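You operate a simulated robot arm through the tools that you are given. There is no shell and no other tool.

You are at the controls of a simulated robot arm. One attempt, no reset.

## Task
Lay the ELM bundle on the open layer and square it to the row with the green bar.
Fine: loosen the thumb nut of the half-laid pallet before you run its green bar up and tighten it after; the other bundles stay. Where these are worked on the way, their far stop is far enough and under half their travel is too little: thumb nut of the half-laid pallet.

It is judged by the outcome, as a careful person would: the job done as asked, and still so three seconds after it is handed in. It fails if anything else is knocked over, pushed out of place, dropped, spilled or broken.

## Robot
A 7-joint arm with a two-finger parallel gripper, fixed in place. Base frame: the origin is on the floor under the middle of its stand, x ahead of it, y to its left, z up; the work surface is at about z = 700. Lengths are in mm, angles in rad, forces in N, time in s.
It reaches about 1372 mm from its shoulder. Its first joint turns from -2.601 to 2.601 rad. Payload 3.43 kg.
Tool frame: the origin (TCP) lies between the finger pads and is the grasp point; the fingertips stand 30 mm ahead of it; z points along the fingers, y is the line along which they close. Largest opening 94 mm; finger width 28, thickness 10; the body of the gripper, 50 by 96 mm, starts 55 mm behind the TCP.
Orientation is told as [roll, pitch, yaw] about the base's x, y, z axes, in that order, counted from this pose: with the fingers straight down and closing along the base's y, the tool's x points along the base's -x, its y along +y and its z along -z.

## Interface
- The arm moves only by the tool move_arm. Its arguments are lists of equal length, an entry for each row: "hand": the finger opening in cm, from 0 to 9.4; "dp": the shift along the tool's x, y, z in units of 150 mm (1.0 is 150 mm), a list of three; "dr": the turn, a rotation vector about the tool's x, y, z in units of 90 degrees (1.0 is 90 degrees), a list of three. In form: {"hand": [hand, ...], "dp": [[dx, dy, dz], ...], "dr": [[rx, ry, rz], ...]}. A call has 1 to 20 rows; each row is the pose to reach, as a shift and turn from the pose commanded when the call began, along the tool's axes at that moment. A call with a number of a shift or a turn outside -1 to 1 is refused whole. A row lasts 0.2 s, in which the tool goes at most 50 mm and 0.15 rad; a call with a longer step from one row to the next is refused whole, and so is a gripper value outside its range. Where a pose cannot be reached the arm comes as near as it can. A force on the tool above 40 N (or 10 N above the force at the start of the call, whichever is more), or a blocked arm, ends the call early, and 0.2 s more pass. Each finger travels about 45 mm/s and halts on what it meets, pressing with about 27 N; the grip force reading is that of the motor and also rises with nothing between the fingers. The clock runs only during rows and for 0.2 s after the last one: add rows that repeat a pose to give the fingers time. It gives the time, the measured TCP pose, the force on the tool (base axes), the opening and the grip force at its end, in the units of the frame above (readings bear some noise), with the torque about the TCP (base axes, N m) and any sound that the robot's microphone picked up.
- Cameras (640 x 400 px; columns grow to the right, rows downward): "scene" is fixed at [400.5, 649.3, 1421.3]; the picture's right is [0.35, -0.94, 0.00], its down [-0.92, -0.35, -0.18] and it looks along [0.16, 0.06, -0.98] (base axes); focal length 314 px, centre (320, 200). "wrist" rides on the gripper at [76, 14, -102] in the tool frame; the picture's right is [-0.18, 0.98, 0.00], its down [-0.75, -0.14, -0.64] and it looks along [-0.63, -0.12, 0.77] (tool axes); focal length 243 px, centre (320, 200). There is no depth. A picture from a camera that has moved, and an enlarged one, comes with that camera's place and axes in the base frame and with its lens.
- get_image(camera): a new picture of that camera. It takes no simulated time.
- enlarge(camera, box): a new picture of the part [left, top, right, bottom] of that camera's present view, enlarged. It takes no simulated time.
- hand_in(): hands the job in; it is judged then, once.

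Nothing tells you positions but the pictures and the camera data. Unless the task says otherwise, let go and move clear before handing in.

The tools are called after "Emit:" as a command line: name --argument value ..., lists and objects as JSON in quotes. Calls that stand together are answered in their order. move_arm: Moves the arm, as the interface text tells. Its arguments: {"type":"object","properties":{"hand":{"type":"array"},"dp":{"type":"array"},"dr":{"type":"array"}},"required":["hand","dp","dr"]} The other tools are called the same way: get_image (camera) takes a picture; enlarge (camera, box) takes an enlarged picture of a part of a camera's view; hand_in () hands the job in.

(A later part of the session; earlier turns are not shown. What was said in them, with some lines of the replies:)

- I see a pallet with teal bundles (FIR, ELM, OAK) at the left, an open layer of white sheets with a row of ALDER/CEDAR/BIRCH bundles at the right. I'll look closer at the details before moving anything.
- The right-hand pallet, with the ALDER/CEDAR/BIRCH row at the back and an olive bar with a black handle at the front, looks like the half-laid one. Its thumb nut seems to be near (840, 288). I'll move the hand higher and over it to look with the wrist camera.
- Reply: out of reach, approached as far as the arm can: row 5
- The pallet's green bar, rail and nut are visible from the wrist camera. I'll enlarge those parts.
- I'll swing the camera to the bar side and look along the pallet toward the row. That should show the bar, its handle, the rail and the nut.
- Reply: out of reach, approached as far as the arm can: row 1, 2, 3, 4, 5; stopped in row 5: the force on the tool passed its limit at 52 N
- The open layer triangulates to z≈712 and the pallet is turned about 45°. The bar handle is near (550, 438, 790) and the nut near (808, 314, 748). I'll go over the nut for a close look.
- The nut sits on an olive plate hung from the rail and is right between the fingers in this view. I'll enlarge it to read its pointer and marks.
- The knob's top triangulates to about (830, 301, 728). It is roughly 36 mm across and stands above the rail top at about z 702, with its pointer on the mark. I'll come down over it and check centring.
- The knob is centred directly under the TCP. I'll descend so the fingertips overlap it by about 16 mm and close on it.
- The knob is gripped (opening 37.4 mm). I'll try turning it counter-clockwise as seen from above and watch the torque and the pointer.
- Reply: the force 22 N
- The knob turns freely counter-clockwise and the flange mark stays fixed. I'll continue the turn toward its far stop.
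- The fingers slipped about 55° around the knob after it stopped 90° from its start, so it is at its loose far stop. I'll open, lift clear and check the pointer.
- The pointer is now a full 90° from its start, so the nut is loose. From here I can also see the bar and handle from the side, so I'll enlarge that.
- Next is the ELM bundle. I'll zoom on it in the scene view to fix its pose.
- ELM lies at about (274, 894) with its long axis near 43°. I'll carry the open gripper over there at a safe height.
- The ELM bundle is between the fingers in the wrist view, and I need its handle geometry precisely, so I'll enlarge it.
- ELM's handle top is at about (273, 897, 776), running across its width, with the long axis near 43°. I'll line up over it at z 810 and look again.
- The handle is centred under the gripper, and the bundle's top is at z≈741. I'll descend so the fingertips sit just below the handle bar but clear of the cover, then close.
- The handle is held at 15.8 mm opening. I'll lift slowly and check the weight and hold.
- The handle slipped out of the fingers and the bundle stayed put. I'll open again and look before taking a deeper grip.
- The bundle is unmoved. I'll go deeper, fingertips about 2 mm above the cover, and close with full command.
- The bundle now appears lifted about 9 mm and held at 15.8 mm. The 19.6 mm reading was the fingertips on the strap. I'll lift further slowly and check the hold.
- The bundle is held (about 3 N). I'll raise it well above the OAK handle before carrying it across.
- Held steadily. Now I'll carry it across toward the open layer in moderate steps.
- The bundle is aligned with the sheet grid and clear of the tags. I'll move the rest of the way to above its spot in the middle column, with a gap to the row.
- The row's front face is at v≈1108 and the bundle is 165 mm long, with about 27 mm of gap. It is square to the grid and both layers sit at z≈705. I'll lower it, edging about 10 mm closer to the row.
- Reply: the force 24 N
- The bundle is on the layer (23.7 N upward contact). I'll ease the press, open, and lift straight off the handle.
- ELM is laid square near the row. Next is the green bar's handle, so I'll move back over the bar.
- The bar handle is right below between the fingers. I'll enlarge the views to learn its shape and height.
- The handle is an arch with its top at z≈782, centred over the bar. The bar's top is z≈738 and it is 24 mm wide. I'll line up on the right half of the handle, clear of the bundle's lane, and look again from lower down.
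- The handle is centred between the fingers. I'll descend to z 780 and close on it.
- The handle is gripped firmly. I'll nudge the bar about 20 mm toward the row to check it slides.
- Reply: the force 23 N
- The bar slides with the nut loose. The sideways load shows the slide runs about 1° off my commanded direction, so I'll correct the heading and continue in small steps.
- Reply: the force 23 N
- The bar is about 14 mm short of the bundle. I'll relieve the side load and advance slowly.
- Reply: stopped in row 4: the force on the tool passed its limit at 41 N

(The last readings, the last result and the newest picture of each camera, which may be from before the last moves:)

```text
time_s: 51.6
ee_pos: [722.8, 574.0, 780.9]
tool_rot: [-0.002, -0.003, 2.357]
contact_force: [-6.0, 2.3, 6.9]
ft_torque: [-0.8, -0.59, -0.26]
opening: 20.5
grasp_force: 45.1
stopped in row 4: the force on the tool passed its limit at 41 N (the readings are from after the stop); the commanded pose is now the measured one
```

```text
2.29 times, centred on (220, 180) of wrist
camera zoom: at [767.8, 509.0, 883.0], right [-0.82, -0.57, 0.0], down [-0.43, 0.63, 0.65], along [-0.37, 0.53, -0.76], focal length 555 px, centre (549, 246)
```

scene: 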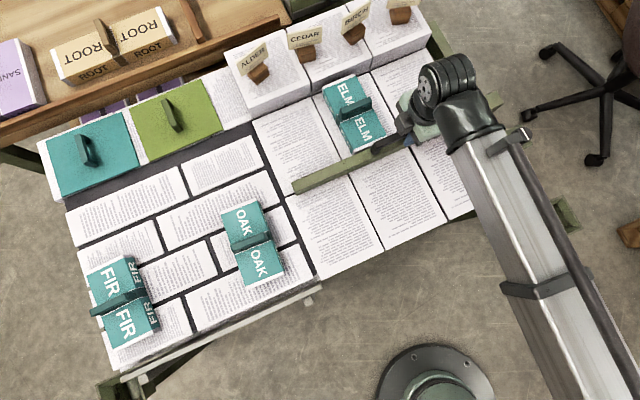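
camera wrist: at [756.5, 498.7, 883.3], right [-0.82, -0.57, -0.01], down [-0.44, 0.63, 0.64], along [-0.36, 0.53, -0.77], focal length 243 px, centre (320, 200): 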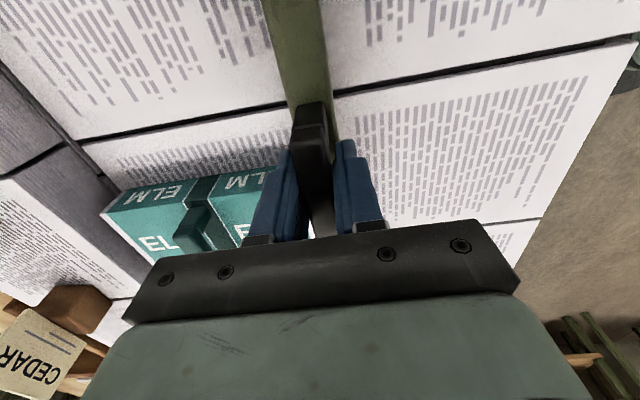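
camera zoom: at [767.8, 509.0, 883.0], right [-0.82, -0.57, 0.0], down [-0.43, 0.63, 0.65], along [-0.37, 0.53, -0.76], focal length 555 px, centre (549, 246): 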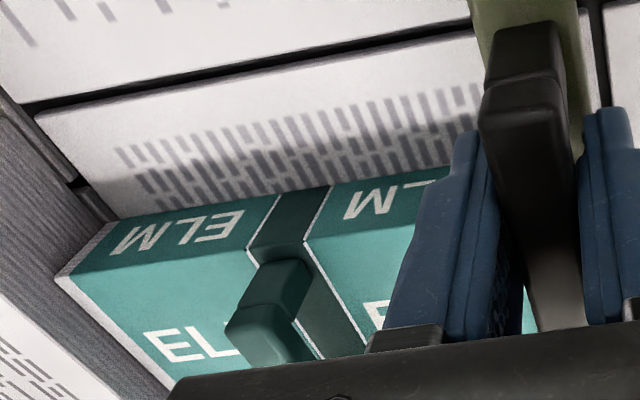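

The call stopped at 41 N as the bar met the bundle. I need to see whether the bundle already touches the row or something else is binding.

Emit:
enlarge --camera "wrist" --box '[80, 130, 200, 240]'

Emit:
enlarge --camera "scene" --box '[310, 55, 390, 115]'

Emit:
enlarge --camera "scene" --box '[330, 110, 400, 165]'

```text
3.64 times, centred on (140, 185) of wrist
camera zoom: at [767.8, 509.0, 883.0], right [-0.82, -0.57, 0.0], down [-0.43, 0.63, 0.65], along [-0.37, 0.53, -0.76], focal length 882 px, centre (974, 254)
```

zoom: 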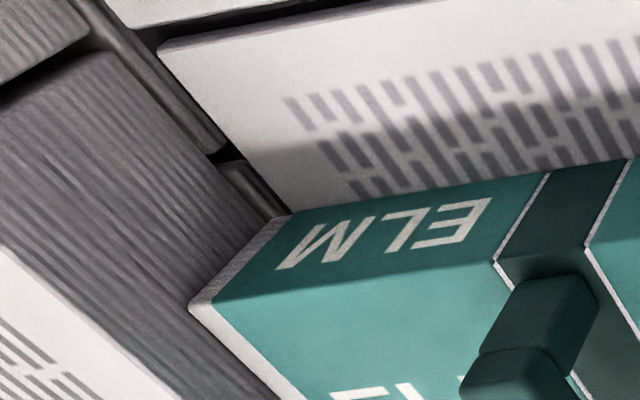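

```text
6.67 times, centred on (350, 85) of scene
camera zoom: at [400.5, 649.3, 1421.3], right [0.35, -0.94, 0.0], down [-0.92, -0.35, -0.18], along [0.16, 0.06, -0.98], focal length 2095 px, centre (120, 967)
```

zoom: 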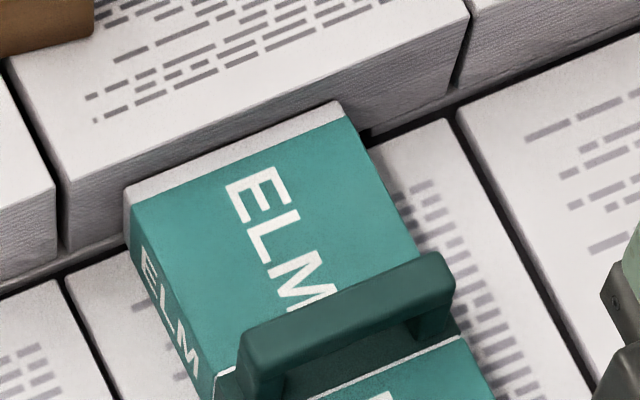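

```text
7.27 times, centred on (365, 138) of scene
camera zoom: at [400.5, 649.3, 1421.3], right [0.35, -0.94, 0.0], down [-0.92, -0.35, -0.18], along [0.16, 0.06, -0.98], focal length 2285 px, centre (-7, 654)
```

zoom: 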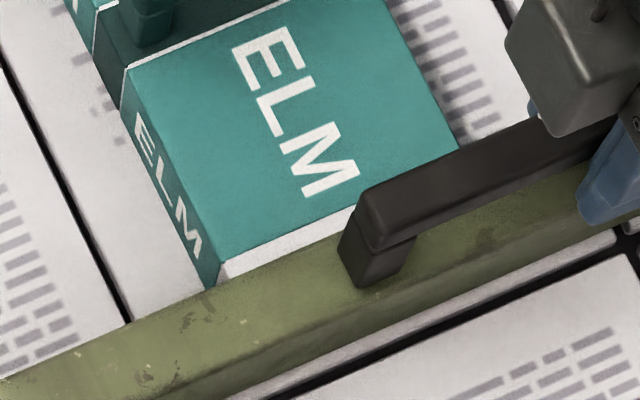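

The bundle's end is within a couple of millimetres of the row face and the bar is about at the bundle's near end. I'll press on in small increments and watch the force along the slide.

Emit:
move_arm --hand '[0.5, 0.5, 0.5]' --dp '[[0, -0.01, 0], [0, -0.02, 0], [0, -0.02, 0]]' --dr '[[0, 0, 0], [0, 0, 0], [0, 0, 0]]'

Emit:
enlarge --camera "wrist" --box '[80, 130, 200, 240]'

Emit:
enlarge --camera "scene" --box '[330, 110, 400, 165]'

```text
time_s: 52.5
ee_pos: [724.1, 574.4, 782.6]
tool_rot: [0.003, -0.005, 2.359]
contact_force: [-31.3, -14.2, 2.9]
ft_torque: [-0.42, -1.16, -0.36]
opening: 20.3
grasp_force: 44.7
```

```text
3.64 times, centred on (140, 185) of wrist
camera zoom: at [768.3, 509.4, 883.0], right [-0.82, -0.57, 0.0], down [-0.43, 0.63, 0.65], along [-0.37, 0.53, -0.76], focal length 882 px, centre (974, 254)
```

zoom: 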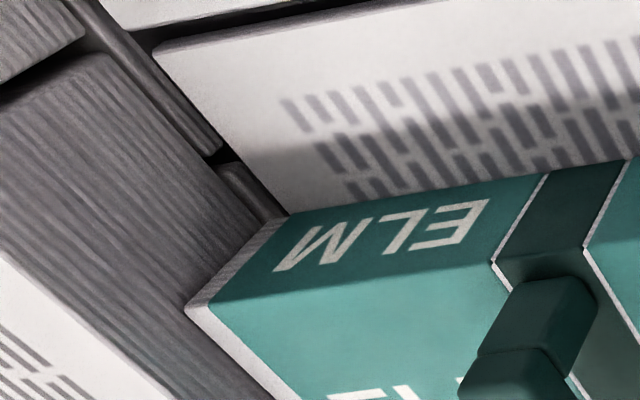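

```text
7.27 times, centred on (365, 138) of scene
camera zoom: at [400.5, 649.3, 1421.3], right [0.35, -0.94, 0.0], down [-0.92, -0.35, -0.18], along [0.16, 0.06, -0.98], focal length 2285 px, centre (-7, 654)
```

zoom: 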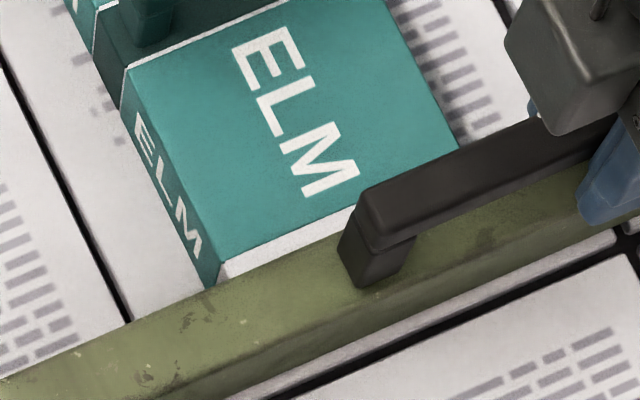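

The resistance is about 32 N along the slide with nothing moving, and the bundle's far end computes to within about 1–2 mm of the row face. So the bundle is pinched square between bar and row. I'll ease the push, release the handle and lift clear.

Emit:
move_arm --hand '[0.5, 1.8, 3, 4, 4, 4, 4, 4, 4]' --dp '[[0, 0.002, 0], [0, 0.002, 0], [0, 0.002, 0], [0, 0.002, 0], [0, 0.002, 0], [0, 0.002, -0.12], [0, 0.002, -0.35], [0, 0.002, -0.6], [0, 0.002, -0.8]]' --dr '[[0, 0, 0], [0, 0, 0], [0, 0, 0], [0, 0, 0], [0, 0, 0], [0, 0, 0], [0, 0, 0], [0, 0, 0], [0, 0, 0]]'

Emit:
get_image --camera "wrist"

Emit:
get_image --camera "scene"

```text
time_s: 54.5
ee_pos: [726.3, 574.0, 901.1]
tool_rot: [-0.001, -0.005, 2.358]
contact_force: [-0.1, 0.2, -0.2]
ft_torque: [0.0, 0.03, -0.01]
opening: 39.9
grasp_force: 0.0
```

```text
taken
camera wrist: at [770.5, 509.3, 1002.7], right [-0.82, -0.57, 0.0], down [-0.43, 0.63, 0.65], along [-0.37, 0.53, -0.76], focal length 243 px, centre (320, 200)
```

wrist: 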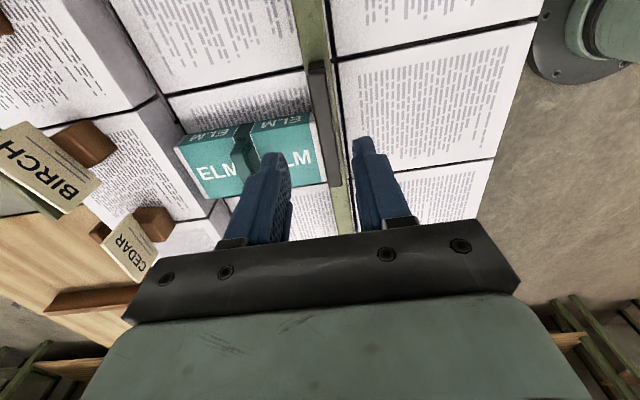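

```text
taken
```

scene: 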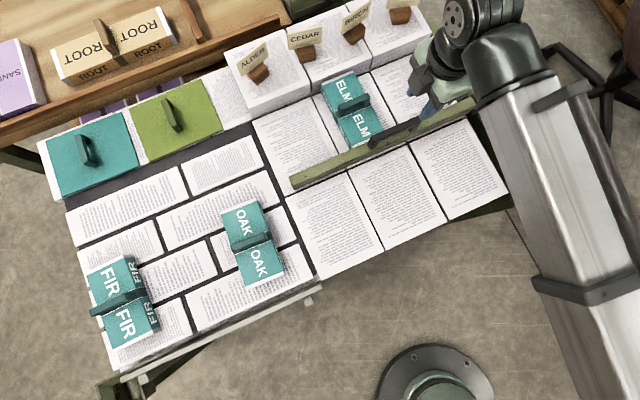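

I'll check the row, bundle and bar contact closely from this view.

Emit:
enlarge --camera "wrist" --box '[120, 60, 360, 220]'

Emit:
enlarge --camera "scene" --box '[290, 50, 430, 200]'

Emit:
enlarge --camera "scene" --box '[310, 55, 390, 115]'

```text
2.50 times, centred on (240, 140) of wrist
camera zoom: at [770.5, 509.3, 1002.7], right [-0.82, -0.57, 0.0], down [-0.43, 0.63, 0.65], along [-0.37, 0.53, -0.76], focal length 606 px, centre (520, 350)
```

zoom: 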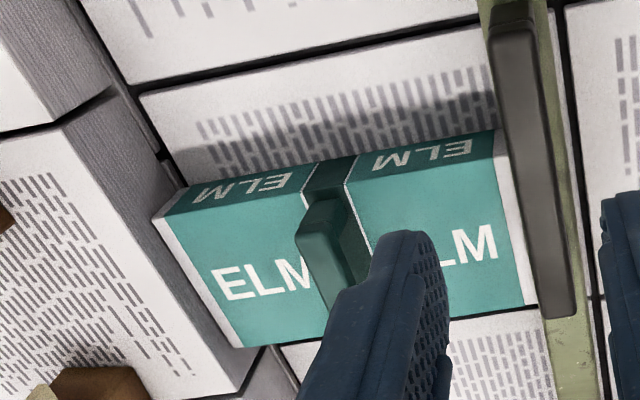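

```text
2.67 times, centred on (360, 125) of scene
camera zoom: at [400.5, 649.3, 1421.3], right [0.35, -0.94, 0.0], down [-0.92, -0.35, -0.18], along [0.16, 0.06, -0.98], focal length 838 px, centre (213, 400)
```

zoom: 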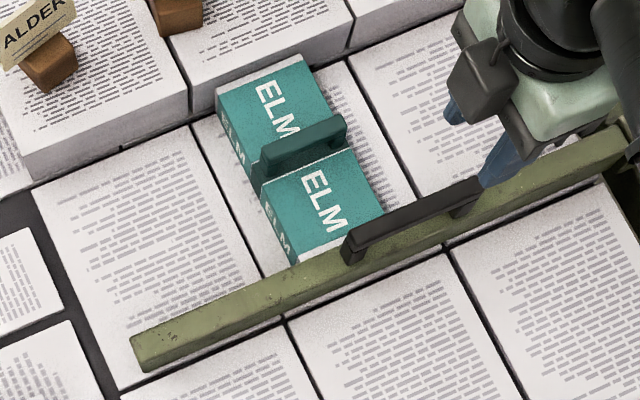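

```text
6.67 times, centred on (350, 85) of scene
camera zoom: at [400.5, 649.3, 1421.3], right [0.35, -0.94, 0.0], down [-0.92, -0.35, -0.18], along [0.16, 0.06, -0.98], focal length 2095 px, centre (120, 967)
```

zoom: 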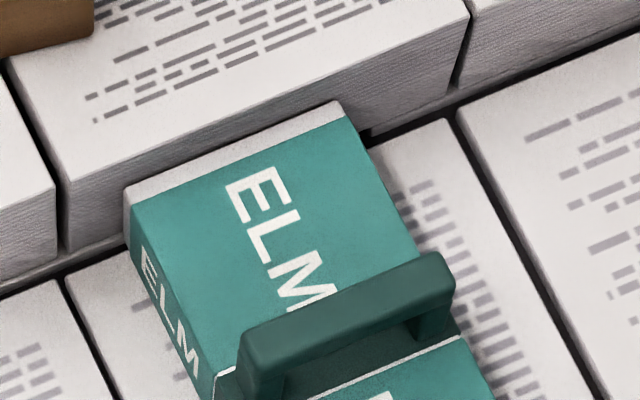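

Everything is snug: bundle flush to the row, bar against its near end. Now back to the nut to tighten it.

Emit:
move_arm --hand '[5, 6, 6.5, 6.5, 6.5]' --dp '[[0.17, 0.08, 0], [0.35, 0.16, 0], [0.53, 0.24, 0], [0.7, 0.32, 0], [0.88, 0.403, 0]]' --dr '[[0, 0, 0.092], [0, 0, 0.184], [0, 0, 0.277], [0, 0, 0.37], [0, 0, 0.462]]'

```text
time_s: 55.6
ee_pos: [777.2, 439.1, 898.7]
tool_rot: [0.0, -0.004, 1.629]
contact_force: [0.5, -0.2, 0.7]
ft_torque: [-0.03, 0.0, -0.01]
opening: 65.1
grasp_force: 0.1
```

Emit:
move_arm --hand '[6.5, 6.5, 6.5, 6.5, 6.5, 6.5, 6.5]' --dp '[[0.15, -0.05, 0.02], [0.31, -0.1, 0.08], [0.47, -0.15, 0.16], [0.63, -0.2, 0.26], [0.79, -0.25, 0.4], [0.937, -0.295, 0.56], [0.937, -0.295, 0.56]]' --dr '[[0, 0, 0.08], [0, 0, 0.16], [0, 0, 0.24], [0, 0, 0.32], [0, 0, 0.4], [0, 0, 0.464], [0, 0, 0.464]]'

Emit:
get_image --camera "wrist"

Emit:
enlarge --camera "wrist" --box '[220, 60, 420, 200]'

Emit:
get_image --camera "scene"

```text
time_s: 57.2
ee_pos: [829.5, 303.8, 816.4]
tool_rot: [0.003, -0.002, 0.901]
contact_force: [-0.6, 0.3, -0.6]
ft_torque: [0.02, 0.02, -0.02]
opening: 65.2
grasp_force: 0.1
```

```text
taken
camera wrist: at [772.7, 251.6, 918.2], right [-0.66, 0.75, 0.0], down [0.58, 0.5, 0.64], along [0.48, 0.43, -0.77], focal length 243 px, centre (320, 200)
```

wrist: 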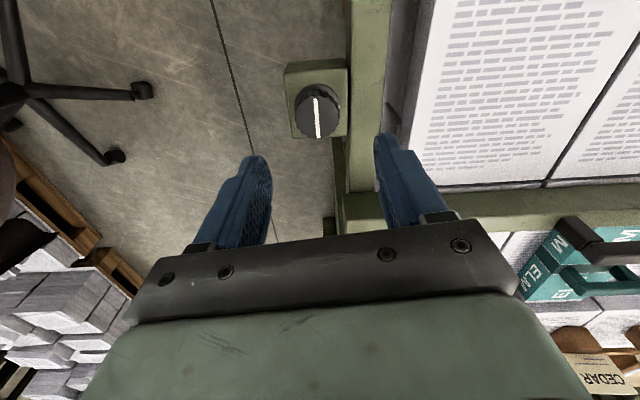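

```text
2.86 times, centred on (320, 130) of wrist
camera zoom: at [772.7, 251.6, 918.2], right [-0.66, 0.75, 0.0], down [0.58, 0.5, 0.64], along [0.48, 0.43, -0.77], focal length 693 px, centre (320, 400)
```

zoom: 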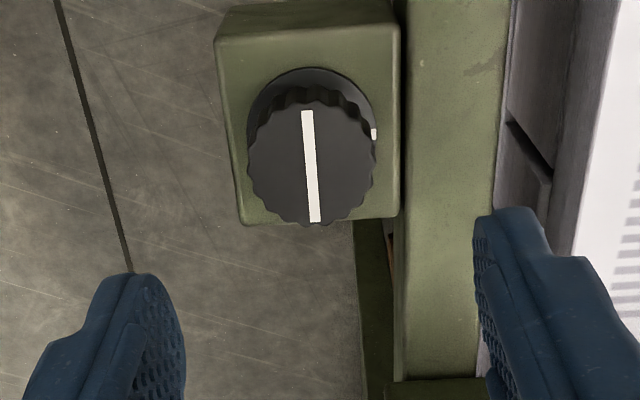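

```text
taken
```

scene: 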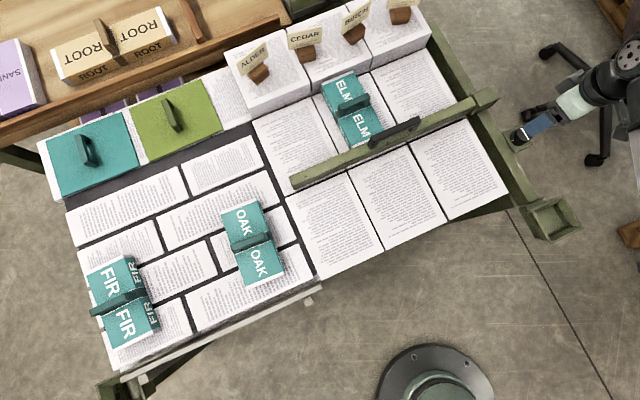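

The bar's carriage now sits well away from the nut. The knob is about 3–4 mm off-centre under the tool, so I'll correct that, descend and grip it.

Emit:
move_arm --hand '[5.8, 5.2, 5.2, 5.2, 5.2, 4, 3, 2.5, 2.5, 2.5]' --dp '[[0.018, -0.0145, 0.05], [0.018, -0.0145, 0.15], [0.018, -0.0145, 0.3], [0.018, -0.0145, 0.42], [0.018, -0.0145, 0.489], [0.018, -0.0145, 0.489], [0.018, -0.0145, 0.489], [0.018, -0.0145, 0.489], [0.018, -0.0145, 0.489], [0.018, -0.0145, 0.489]]' --dr '[[0, 0, 0], [0, 0, 0], [0, 0, 0], [0, 0, 0], [0, 0, 0], [0, 0, 0], [0, 0, 0], [0, 0, 0], [0, 0, 0], [0, 0, 0]]'

Emit:
enlarge --camera "wrist" --box '[220, 80, 420, 220]'

```text
time_s: 59.5
ee_pos: [828.5, 298.1, 742.1]
tool_rot: [0.006, -0.004, 0.903]
contact_force: [-8.7, 6.7, -3.9]
ft_torque: [0.23, -0.36, 0.06]
opening: 37.7
grasp_force: 44.8
```

```text
2.86 times, centred on (320, 150) of wrist
camera zoom: at [771.2, 246.4, 844.8], right [-0.66, 0.75, 0.01], down [0.58, 0.5, 0.64], along [0.48, 0.43, -0.77], focal length 693 px, centre (320, 343)
```

zoom: 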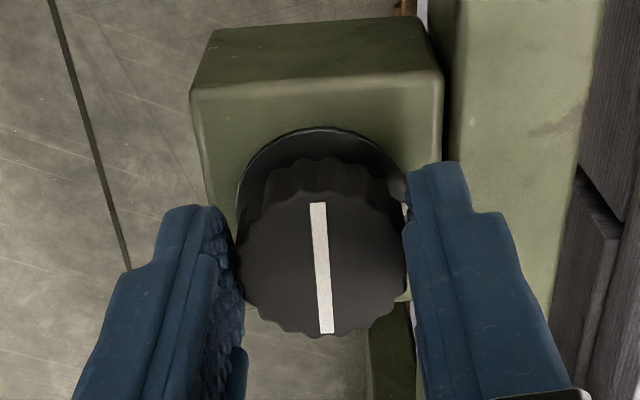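

Gripped; the knob sits about 2.5 mm off along the finger width, so I'll recentre while turning clockwise back toward tight.

Emit:
move_arm --hand '[2.5, 2.5, 2.5, 2.5, 2.5, 2.5, 2.5, 2.5]' --dp '[[-0.016, 0.002, 0], [-0.016, 0.002, 0], [-0.016, 0.002, 0], [-0.016, 0.002, 0], [-0.016, 0.002, 0], [-0.016, 0.002, 0], [-0.016, 0.002, 0], [-0.016, 0.002, 0]]' --dr '[[0, 0, 0], [0, 0, 0.08], [0, 0, 0.16], [0, 0, 0.24], [0, 0, 0.32], [0, 0, 0.4], [0, 0, 0.48], [0, 0, 0.56]]'

Emit:
enlarge --camera "wrist" --box '[220, 80, 420, 220]'

Emit:
enlarge --camera "scene" --box '[460, 80, 620, 200]'

```text
time_s: 61.2
ee_pos: [827.7, 300.2, 742.5]
tool_rot: [0.002, 0.01, 0.024]
contact_force: [-34.2, 5.5, 6.9]
ft_torque: [-0.34, 0.69, 0.04]
opening: 37.6
grasp_force: 44.9
```

```text
2.86 times, centred on (320, 150) of wrist
camera zoom: at [753.5, 312.6, 845.5], right [0.16, 0.99, 0.0], down [0.76, -0.13, 0.63], along [0.63, -0.1, -0.77], focal length 693 px, centre (320, 343)
```

zoom: 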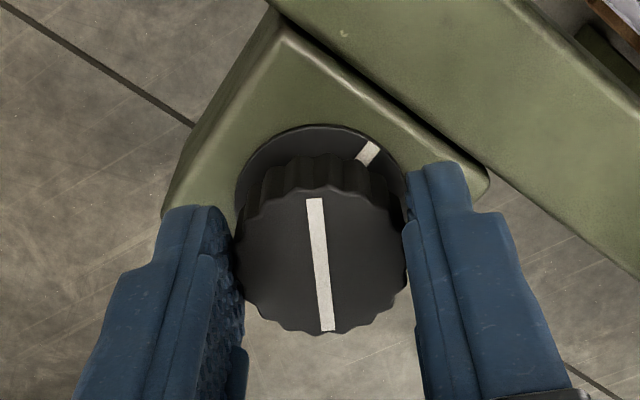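

```text
3.33 times, centred on (540, 140) of scene
camera zoom: at [400.5, 649.3, 1421.3], right [0.35, -0.94, 0.0], down [-0.92, -0.35, -0.18], along [0.16, 0.06, -0.98], focal length 1047 px, centre (-413, 400)
```

zoom: 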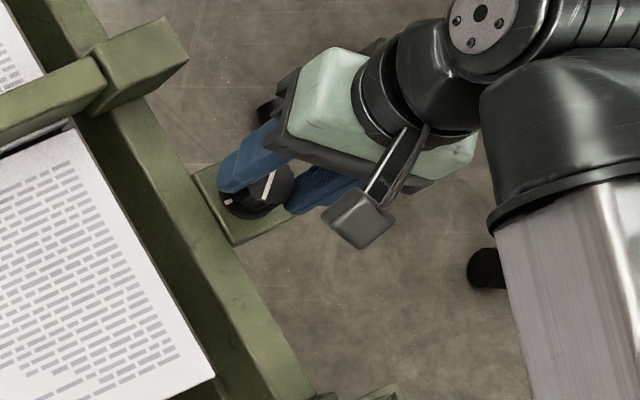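

Emit:
move_arm --hand '[2.5, 2.5, 2.5, 2.5, 2.5, 2.5]' --dp '[[0.0133, 0.0015, 0], [0.0128, 0.004, 0], [0.012, 0.007, 0], [0.011, 0.01, 0], [0.01, 0.0128, 0], [0.0093, 0.0155, 0]]' --dr '[[0, 0, 0.06], [0, 0, 0.15], [0, 0, 0.24], [0, 0, 0.33], [0, 0, 0.42], [0, 0, 0.5]]'

Emit:
enlarge --camera "wrist" --box '[220, 80, 420, 220]'

Emit:
enlarge --camera "scene" --box '[460, 80, 620, 200]'

```text
time_s: 62.6
ee_pos: [829.1, 301.2, 742.1]
tool_rot: [0.0, 0.0, -0.763]
contact_force: [-4.5, -8.1, 15.5]
ft_torque: [-0.48, 0.05, 0.32]
opening: 37.1
grasp_force: 44.9
```

```text
2.86 times, centred on (320, 150) of wrist
camera zoom: at [785.0, 364.0, 844.5], right [0.81, 0.58, 0.0], down [0.45, -0.62, 0.64], along [0.37, -0.52, -0.77], focal length 693 px, centre (320, 343)
```

zoom: 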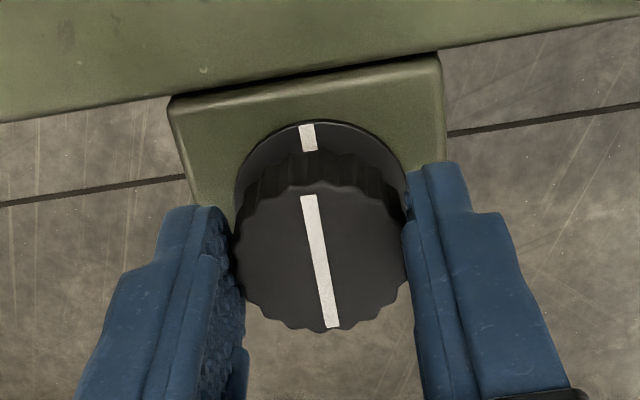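

```text
3.33 times, centred on (540, 140) of scene
camera zoom: at [400.5, 649.3, 1421.3], right [0.35, -0.94, 0.0], down [-0.92, -0.35, -0.18], along [0.16, 0.06, -0.98], focal length 1047 px, centre (-413, 400)
```

zoom: 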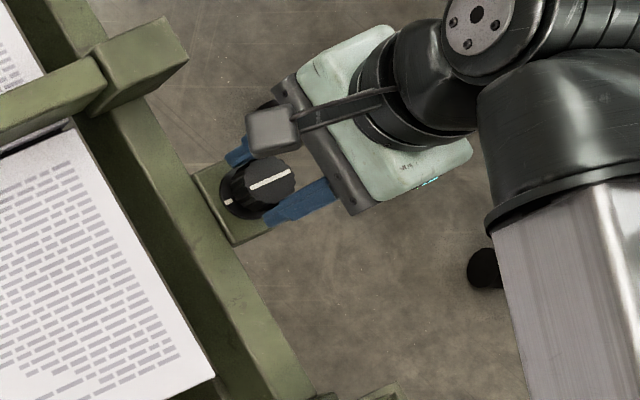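

The pointer is back in line with the mark and the torque is rising, so it is at the tight stop. I'll press a touch further to be sure it is seated.

Emit:
move_arm --hand '[2.5, 2.5, 2.5]' --dp '[[0, 0, 0], [0, 0, 0], [0, 0, 0]]' --dr '[[0, 0, 0.05], [0, 0, 0.1], [0, 0, 0.12]]'

Emit:
enlarge --camera "wrist" --box '[220, 80, 420, 220]'

```text
time_s: 63.5
ee_pos: [828.9, 302.7, 740.8]
tool_rot: [-0.001, 0.006, -0.951]
contact_force: [-5.7, -11.4, -11.3]
ft_torque: [0.17, -0.19, 0.63]
opening: 37.8
grasp_force: 44.8
```

```text
2.86 times, centred on (320, 150) of wrist
camera zoom: at [797.3, 372.3, 843.7], right [0.91, 0.42, 0.0], down [0.33, -0.7, 0.64], along [0.27, -0.58, -0.77], focal length 693 px, centre (320, 343)
```

zoom: 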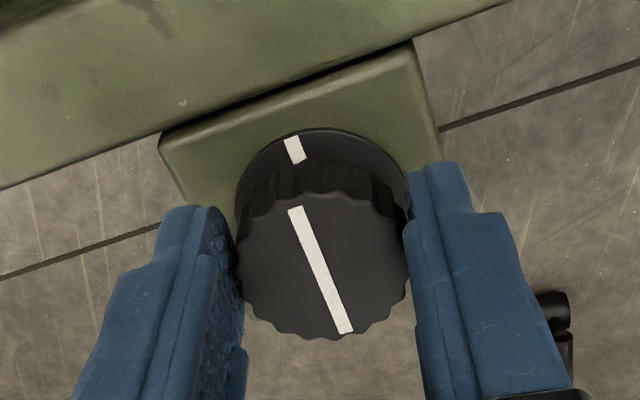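

The knob stayed on its mark while the grip slipped under higher torque, so it is fully tight. I'll release and lift clear.

Emit:
move_arm --hand '[4, 5, 5.5, 5.5, 5.5, 5.5, 5.5]' --dp '[[0, 0, 0], [0, 0, 0], [0, 0, 0], [0, 0, -0.2], [0, 0, -0.45], [0, 0, -0.75], [0, 0, -1.0]]' --dr '[[0, 0, 0], [0, 0, 0], [0, 0, 0], [0, 0, 0], [0, 0, 0], [0, 0, 0], [0, 0, 0]]'

Emit:
get_image --camera "scene"

Emit:
enlarge --camera "scene" --box '[490, 110, 560, 160]'

Emit:
enlarge --camera "scene" --box '[280, 40, 510, 200]'

Emit:
enlarge --camera "scene" --box '[30, 0, 420, 250]'

```text
time_s: 65.0
ee_pos: [826.7, 306.5, 890.7]
tool_rot: [0.0, 0.006, -0.948]
contact_force: [-0.9, 0.1, 0.6]
ft_torque: [0.03, 0.0, -0.01]
opening: 54.8
grasp_force: 0.0
```

```text
taken
```

scene: 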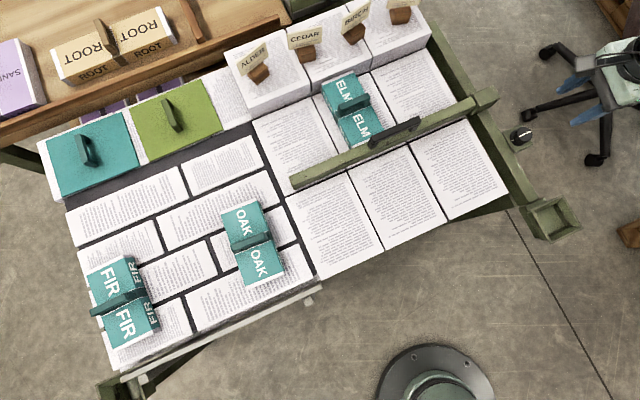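

```text
8.00 times, centred on (525, 135) of scene
camera zoom: at [400.5, 649.3, 1421.3], right [0.35, -0.94, 0.0], down [-0.92, -0.35, -0.18], along [0.16, 0.06, -0.98], focal length 2514 px, centre (-1320, 720)
```

zoom: 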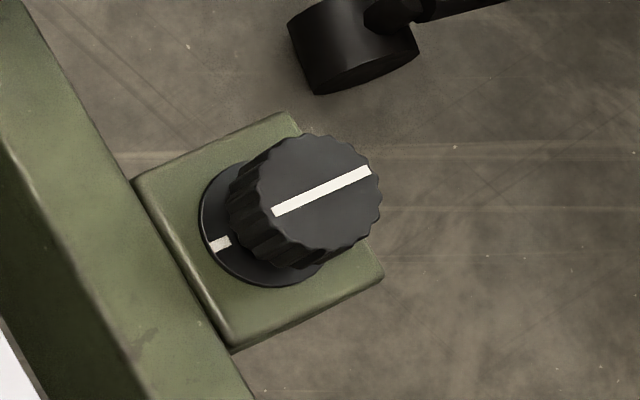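

```text
2.50 times, centred on (395, 120) of scene
camera zoom: at [400.5, 649.3, 1421.3], right [0.35, -0.94, 0.0], down [-0.92, -0.35, -0.18], along [0.16, 0.06, -0.98], focal length 786 px, centre (132, 400)
```

zoom: 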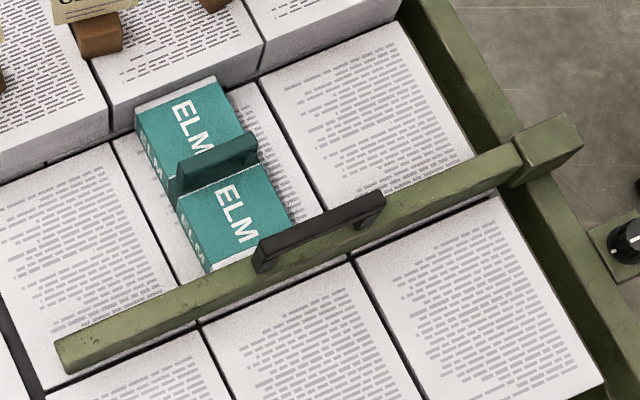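

```text
1.60 times, centred on (225, 125) of scene
camera zoom: at [400.5, 649.3, 1421.3], right [0.35, -0.94, 0.0], down [-0.92, -0.35, -0.18], along [0.16, 0.06, -0.98], focal length 503 px, centre (472, 320)
```

zoom: 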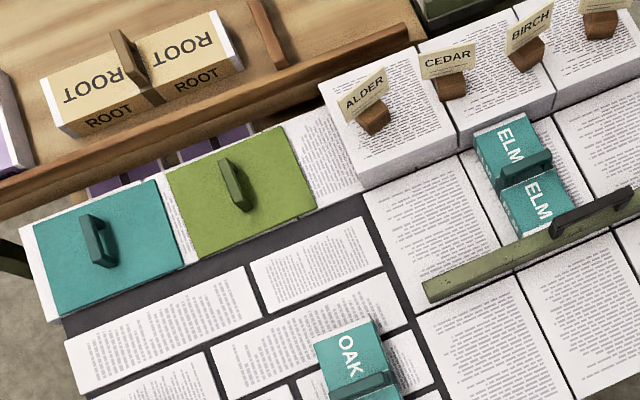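

The nut reads exactly as at the start (tight), the tags stand and the other bundles are unmoved. For certainty I'll fly over at a safe height and look straight down at the bundle–row joint.

Emit:
move_arm --hand '[5.5, 5.5, 5.5, 5.5]' --dp '[[0.22, 0.13, -0.1], [0.44, 0.26, -0.2], [0.66, 0.39, -0.28], [0.88, 0.515, -0.3]]' --dr '[[0, 0, -0.02], [0, 0, -0.05], [0, 0, -0.08], [0, 0, -0.1]]'

```text
time_s: 66.0
ee_pos: [814.8, 457.1, 938.5]
tool_rot: [0.002, 0.004, -0.792]
contact_force: [-0.8, 0.4, 0.2]
ft_torque: [0.01, -0.01, 0.0]
opening: 55.0
grasp_force: 0.1
```

Emit:
move_arm --hand '[5.5, 5.5, 5.5, 5.5, 5.5]' --dp '[[0.16, 0.13, 0], [0.32, 0.26, 0], [0.48, 0.39, 0], [0.64, 0.52, 0], [0.8, 0.647, 0]]' --dr '[[0, 0, 0], [0, 0, 0], [0, 0, 0], [0, 0, 0], [0, 0, 0]]'

Emit:
move_arm --hand '[5.5, 5.5, 5.5, 5.5, 5.5]' --dp '[[0.16, 0.13, 0], [0.32, 0.26, 0], [0.48, 0.39, 0], [0.64, 0.52, 0], [0.8, 0.647, 0]]' --dr '[[0, 0, 0], [0, 0, 0], [0, 0, 0], [0, 0, 0], [0, 0, 0]]'

Emit:
get_image --camera "wrist"

Emit:
enlarge --camera "wrist" --box '[220, 20, 420, 160]'

```text
time_s: 67.2
ee_pos: [800.4, 608.8, 939.7]
tool_rot: [0.004, 0.006, -0.793]
contact_force: [0.9, 0.2, -0.3]
ft_torque: [-0.01, -0.02, 0.04]
opening: 55.2
grasp_force: 0.1
```

```text
time_s: 68.5
ee_pos: [785.5, 762.2, 938.0]
tool_rot: [0.001, 0.006, -0.792]
contact_force: [0.0, -0.2, 0.0]
ft_torque: [0.03, 0.01, 0.0]
opening: 54.8
grasp_force: 0.1
```

```text
taken
camera wrist: at [742.6, 825.4, 1041.4], right [0.83, 0.56, 0.0], down [0.43, -0.64, 0.64], along [0.36, -0.53, -0.77], focal length 243 px, centre (320, 200)
```

wrist: 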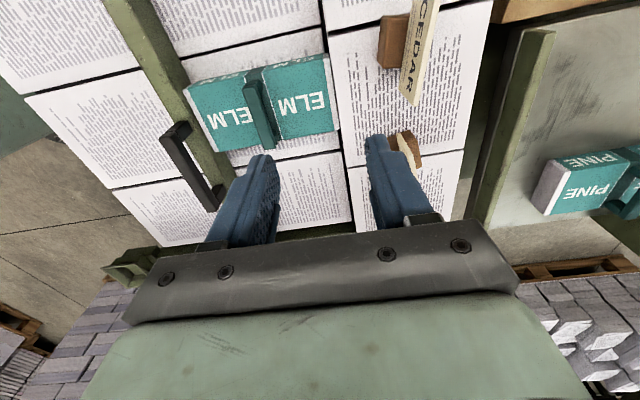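

```text
2.86 times, centred on (320, 90) of wrist
camera zoom: at [742.6, 825.4, 1041.4], right [0.83, 0.56, 0.0], down [0.43, -0.64, 0.64], along [0.36, -0.53, -0.77], focal length 693 px, centre (320, 514)
```

zoom: 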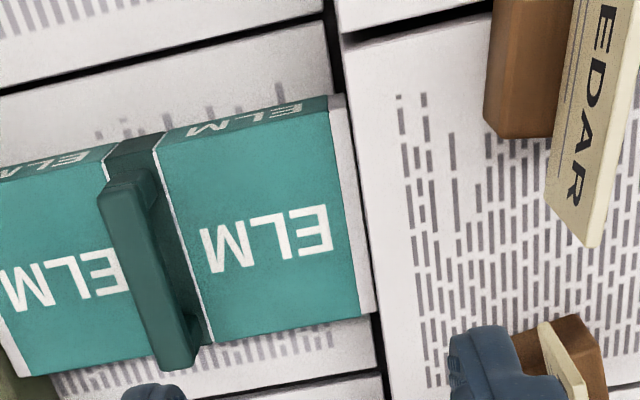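

Emit:
enlarge --camera "wrist" --box '[290, 30, 370, 150]'

Emit:
enlarge --camera "wrist" --box '[120, 40, 300, 220]'

```text
3.33 times, centred on (330, 90) of wrist
camera zoom: at [742.6, 825.4, 1041.4], right [0.83, 0.56, 0.0], down [0.43, -0.64, 0.64], along [0.36, -0.53, -0.77], focal length 809 px, centre (287, 567)
```

zoom: 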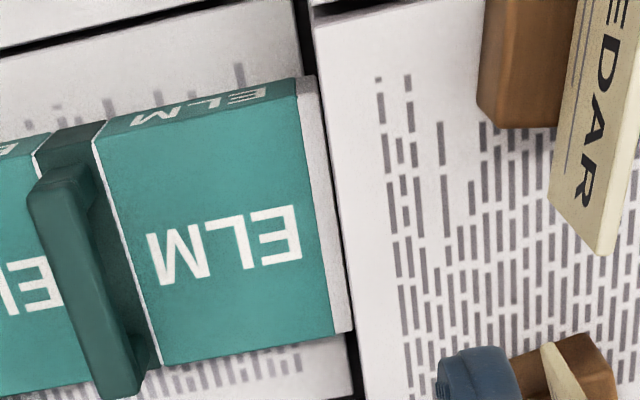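

```text
2.22 times, centred on (210, 130) of wrist
camera zoom: at [742.6, 825.4, 1041.4], right [0.83, 0.56, 0.0], down [0.43, -0.64, 0.64], along [0.36, -0.53, -0.77], focal length 539 px, centre (564, 356)
```

zoom: 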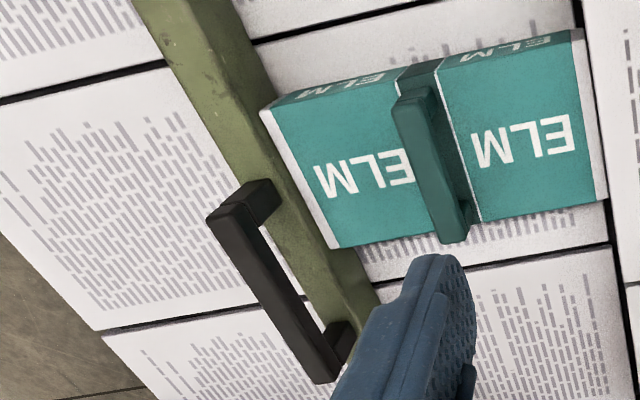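

The bundle's end is flush and parallel with the row, the bar lies along its near end, and the nut is tight. I'll back the arm away over the open side before handing in.

Emit:
move_arm --hand '[5.5, 5.5, 5.5, 5.5, 5.5]' --dp '[[0, -0.2, -0.02], [0, -0.4, -0.04], [0, -0.6, -0.06], [0, -0.8, -0.08], [0, -1.0, -0.1]]' --dr '[[0, 0, 0], [0, 0, 0], [0, 0, 0], [0, 0, 0], [0, 0, 0]]'

Emit:
move_arm --hand '[5.5, 5.5, 5.5, 5.5, 5.5]' --dp '[[-0.15, -0.2, 0], [-0.3, -0.4, 0], [-0.45, -0.6, 0], [-0.6, -0.8, 0], [-0.75, -1.0, 0]]' --dr '[[0, 0, 0], [0, 0, 0], [0, 0, 0], [0, 0, 0], [0, 0, 0]]'

Emit:
get_image --camera "scene"

```text
time_s: 69.7
ee_pos: [676.5, 656.4, 950.4]
tool_rot: [0.002, 0.005, -0.792]
contact_force: [0.5, -0.5, 0.2]
ft_torque: [-0.01, 0.01, 0.01]
opening: 55.3
grasp_force: 0.0
```

```text
time_s: 70.8
ee_pos: [650.9, 470.9, 951.2]
tool_rot: [0.001, 0.004, -0.792]
contact_force: [0.1, 0.4, 0.1]
ft_torque: [-0.02, 0.05, -0.02]
opening: 55.5
grasp_force: 0.1
```

```text
taken
```

scene: 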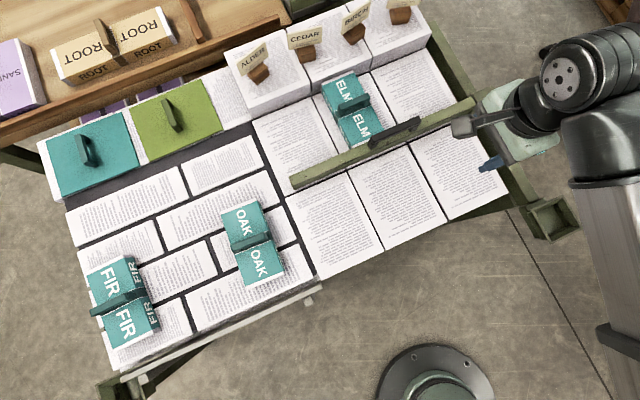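

The ELM bundle lies square against the row with the green bar up to it and the nut tightened. FIR, OAK and the tags are untouched and the arm is clear, so I'm handing in.

Emit:
hand_in

```text
The job is handed in.
```

I laid the ELM bundle on the open layer of the half-laid pallet and pushed it flush and square against the row with the green bar. The job is handed in; I don't have the judge's result.

- **Thumb nut:** I turned it counter-clockwise to its far stop (about 90°) before moving the bar. Afterwards I turned it back until it stopped, with the pointer on its mark as at the start.
- **Bundle and bar:** The bar pushed the bundle up to the row until it would go no further. From directly above, I saw no gap between the bundle and the row or between the bar and the bundle.
- **Everything else:** FIR, OAK and the four tagged markers on the row looked unmoved in the last picture. The gripper is open and the arm was clear before I handed in.

My first grip on ELM's handle slipped, but the bundle stayed in place. A deeper grip then held for the whole carry.
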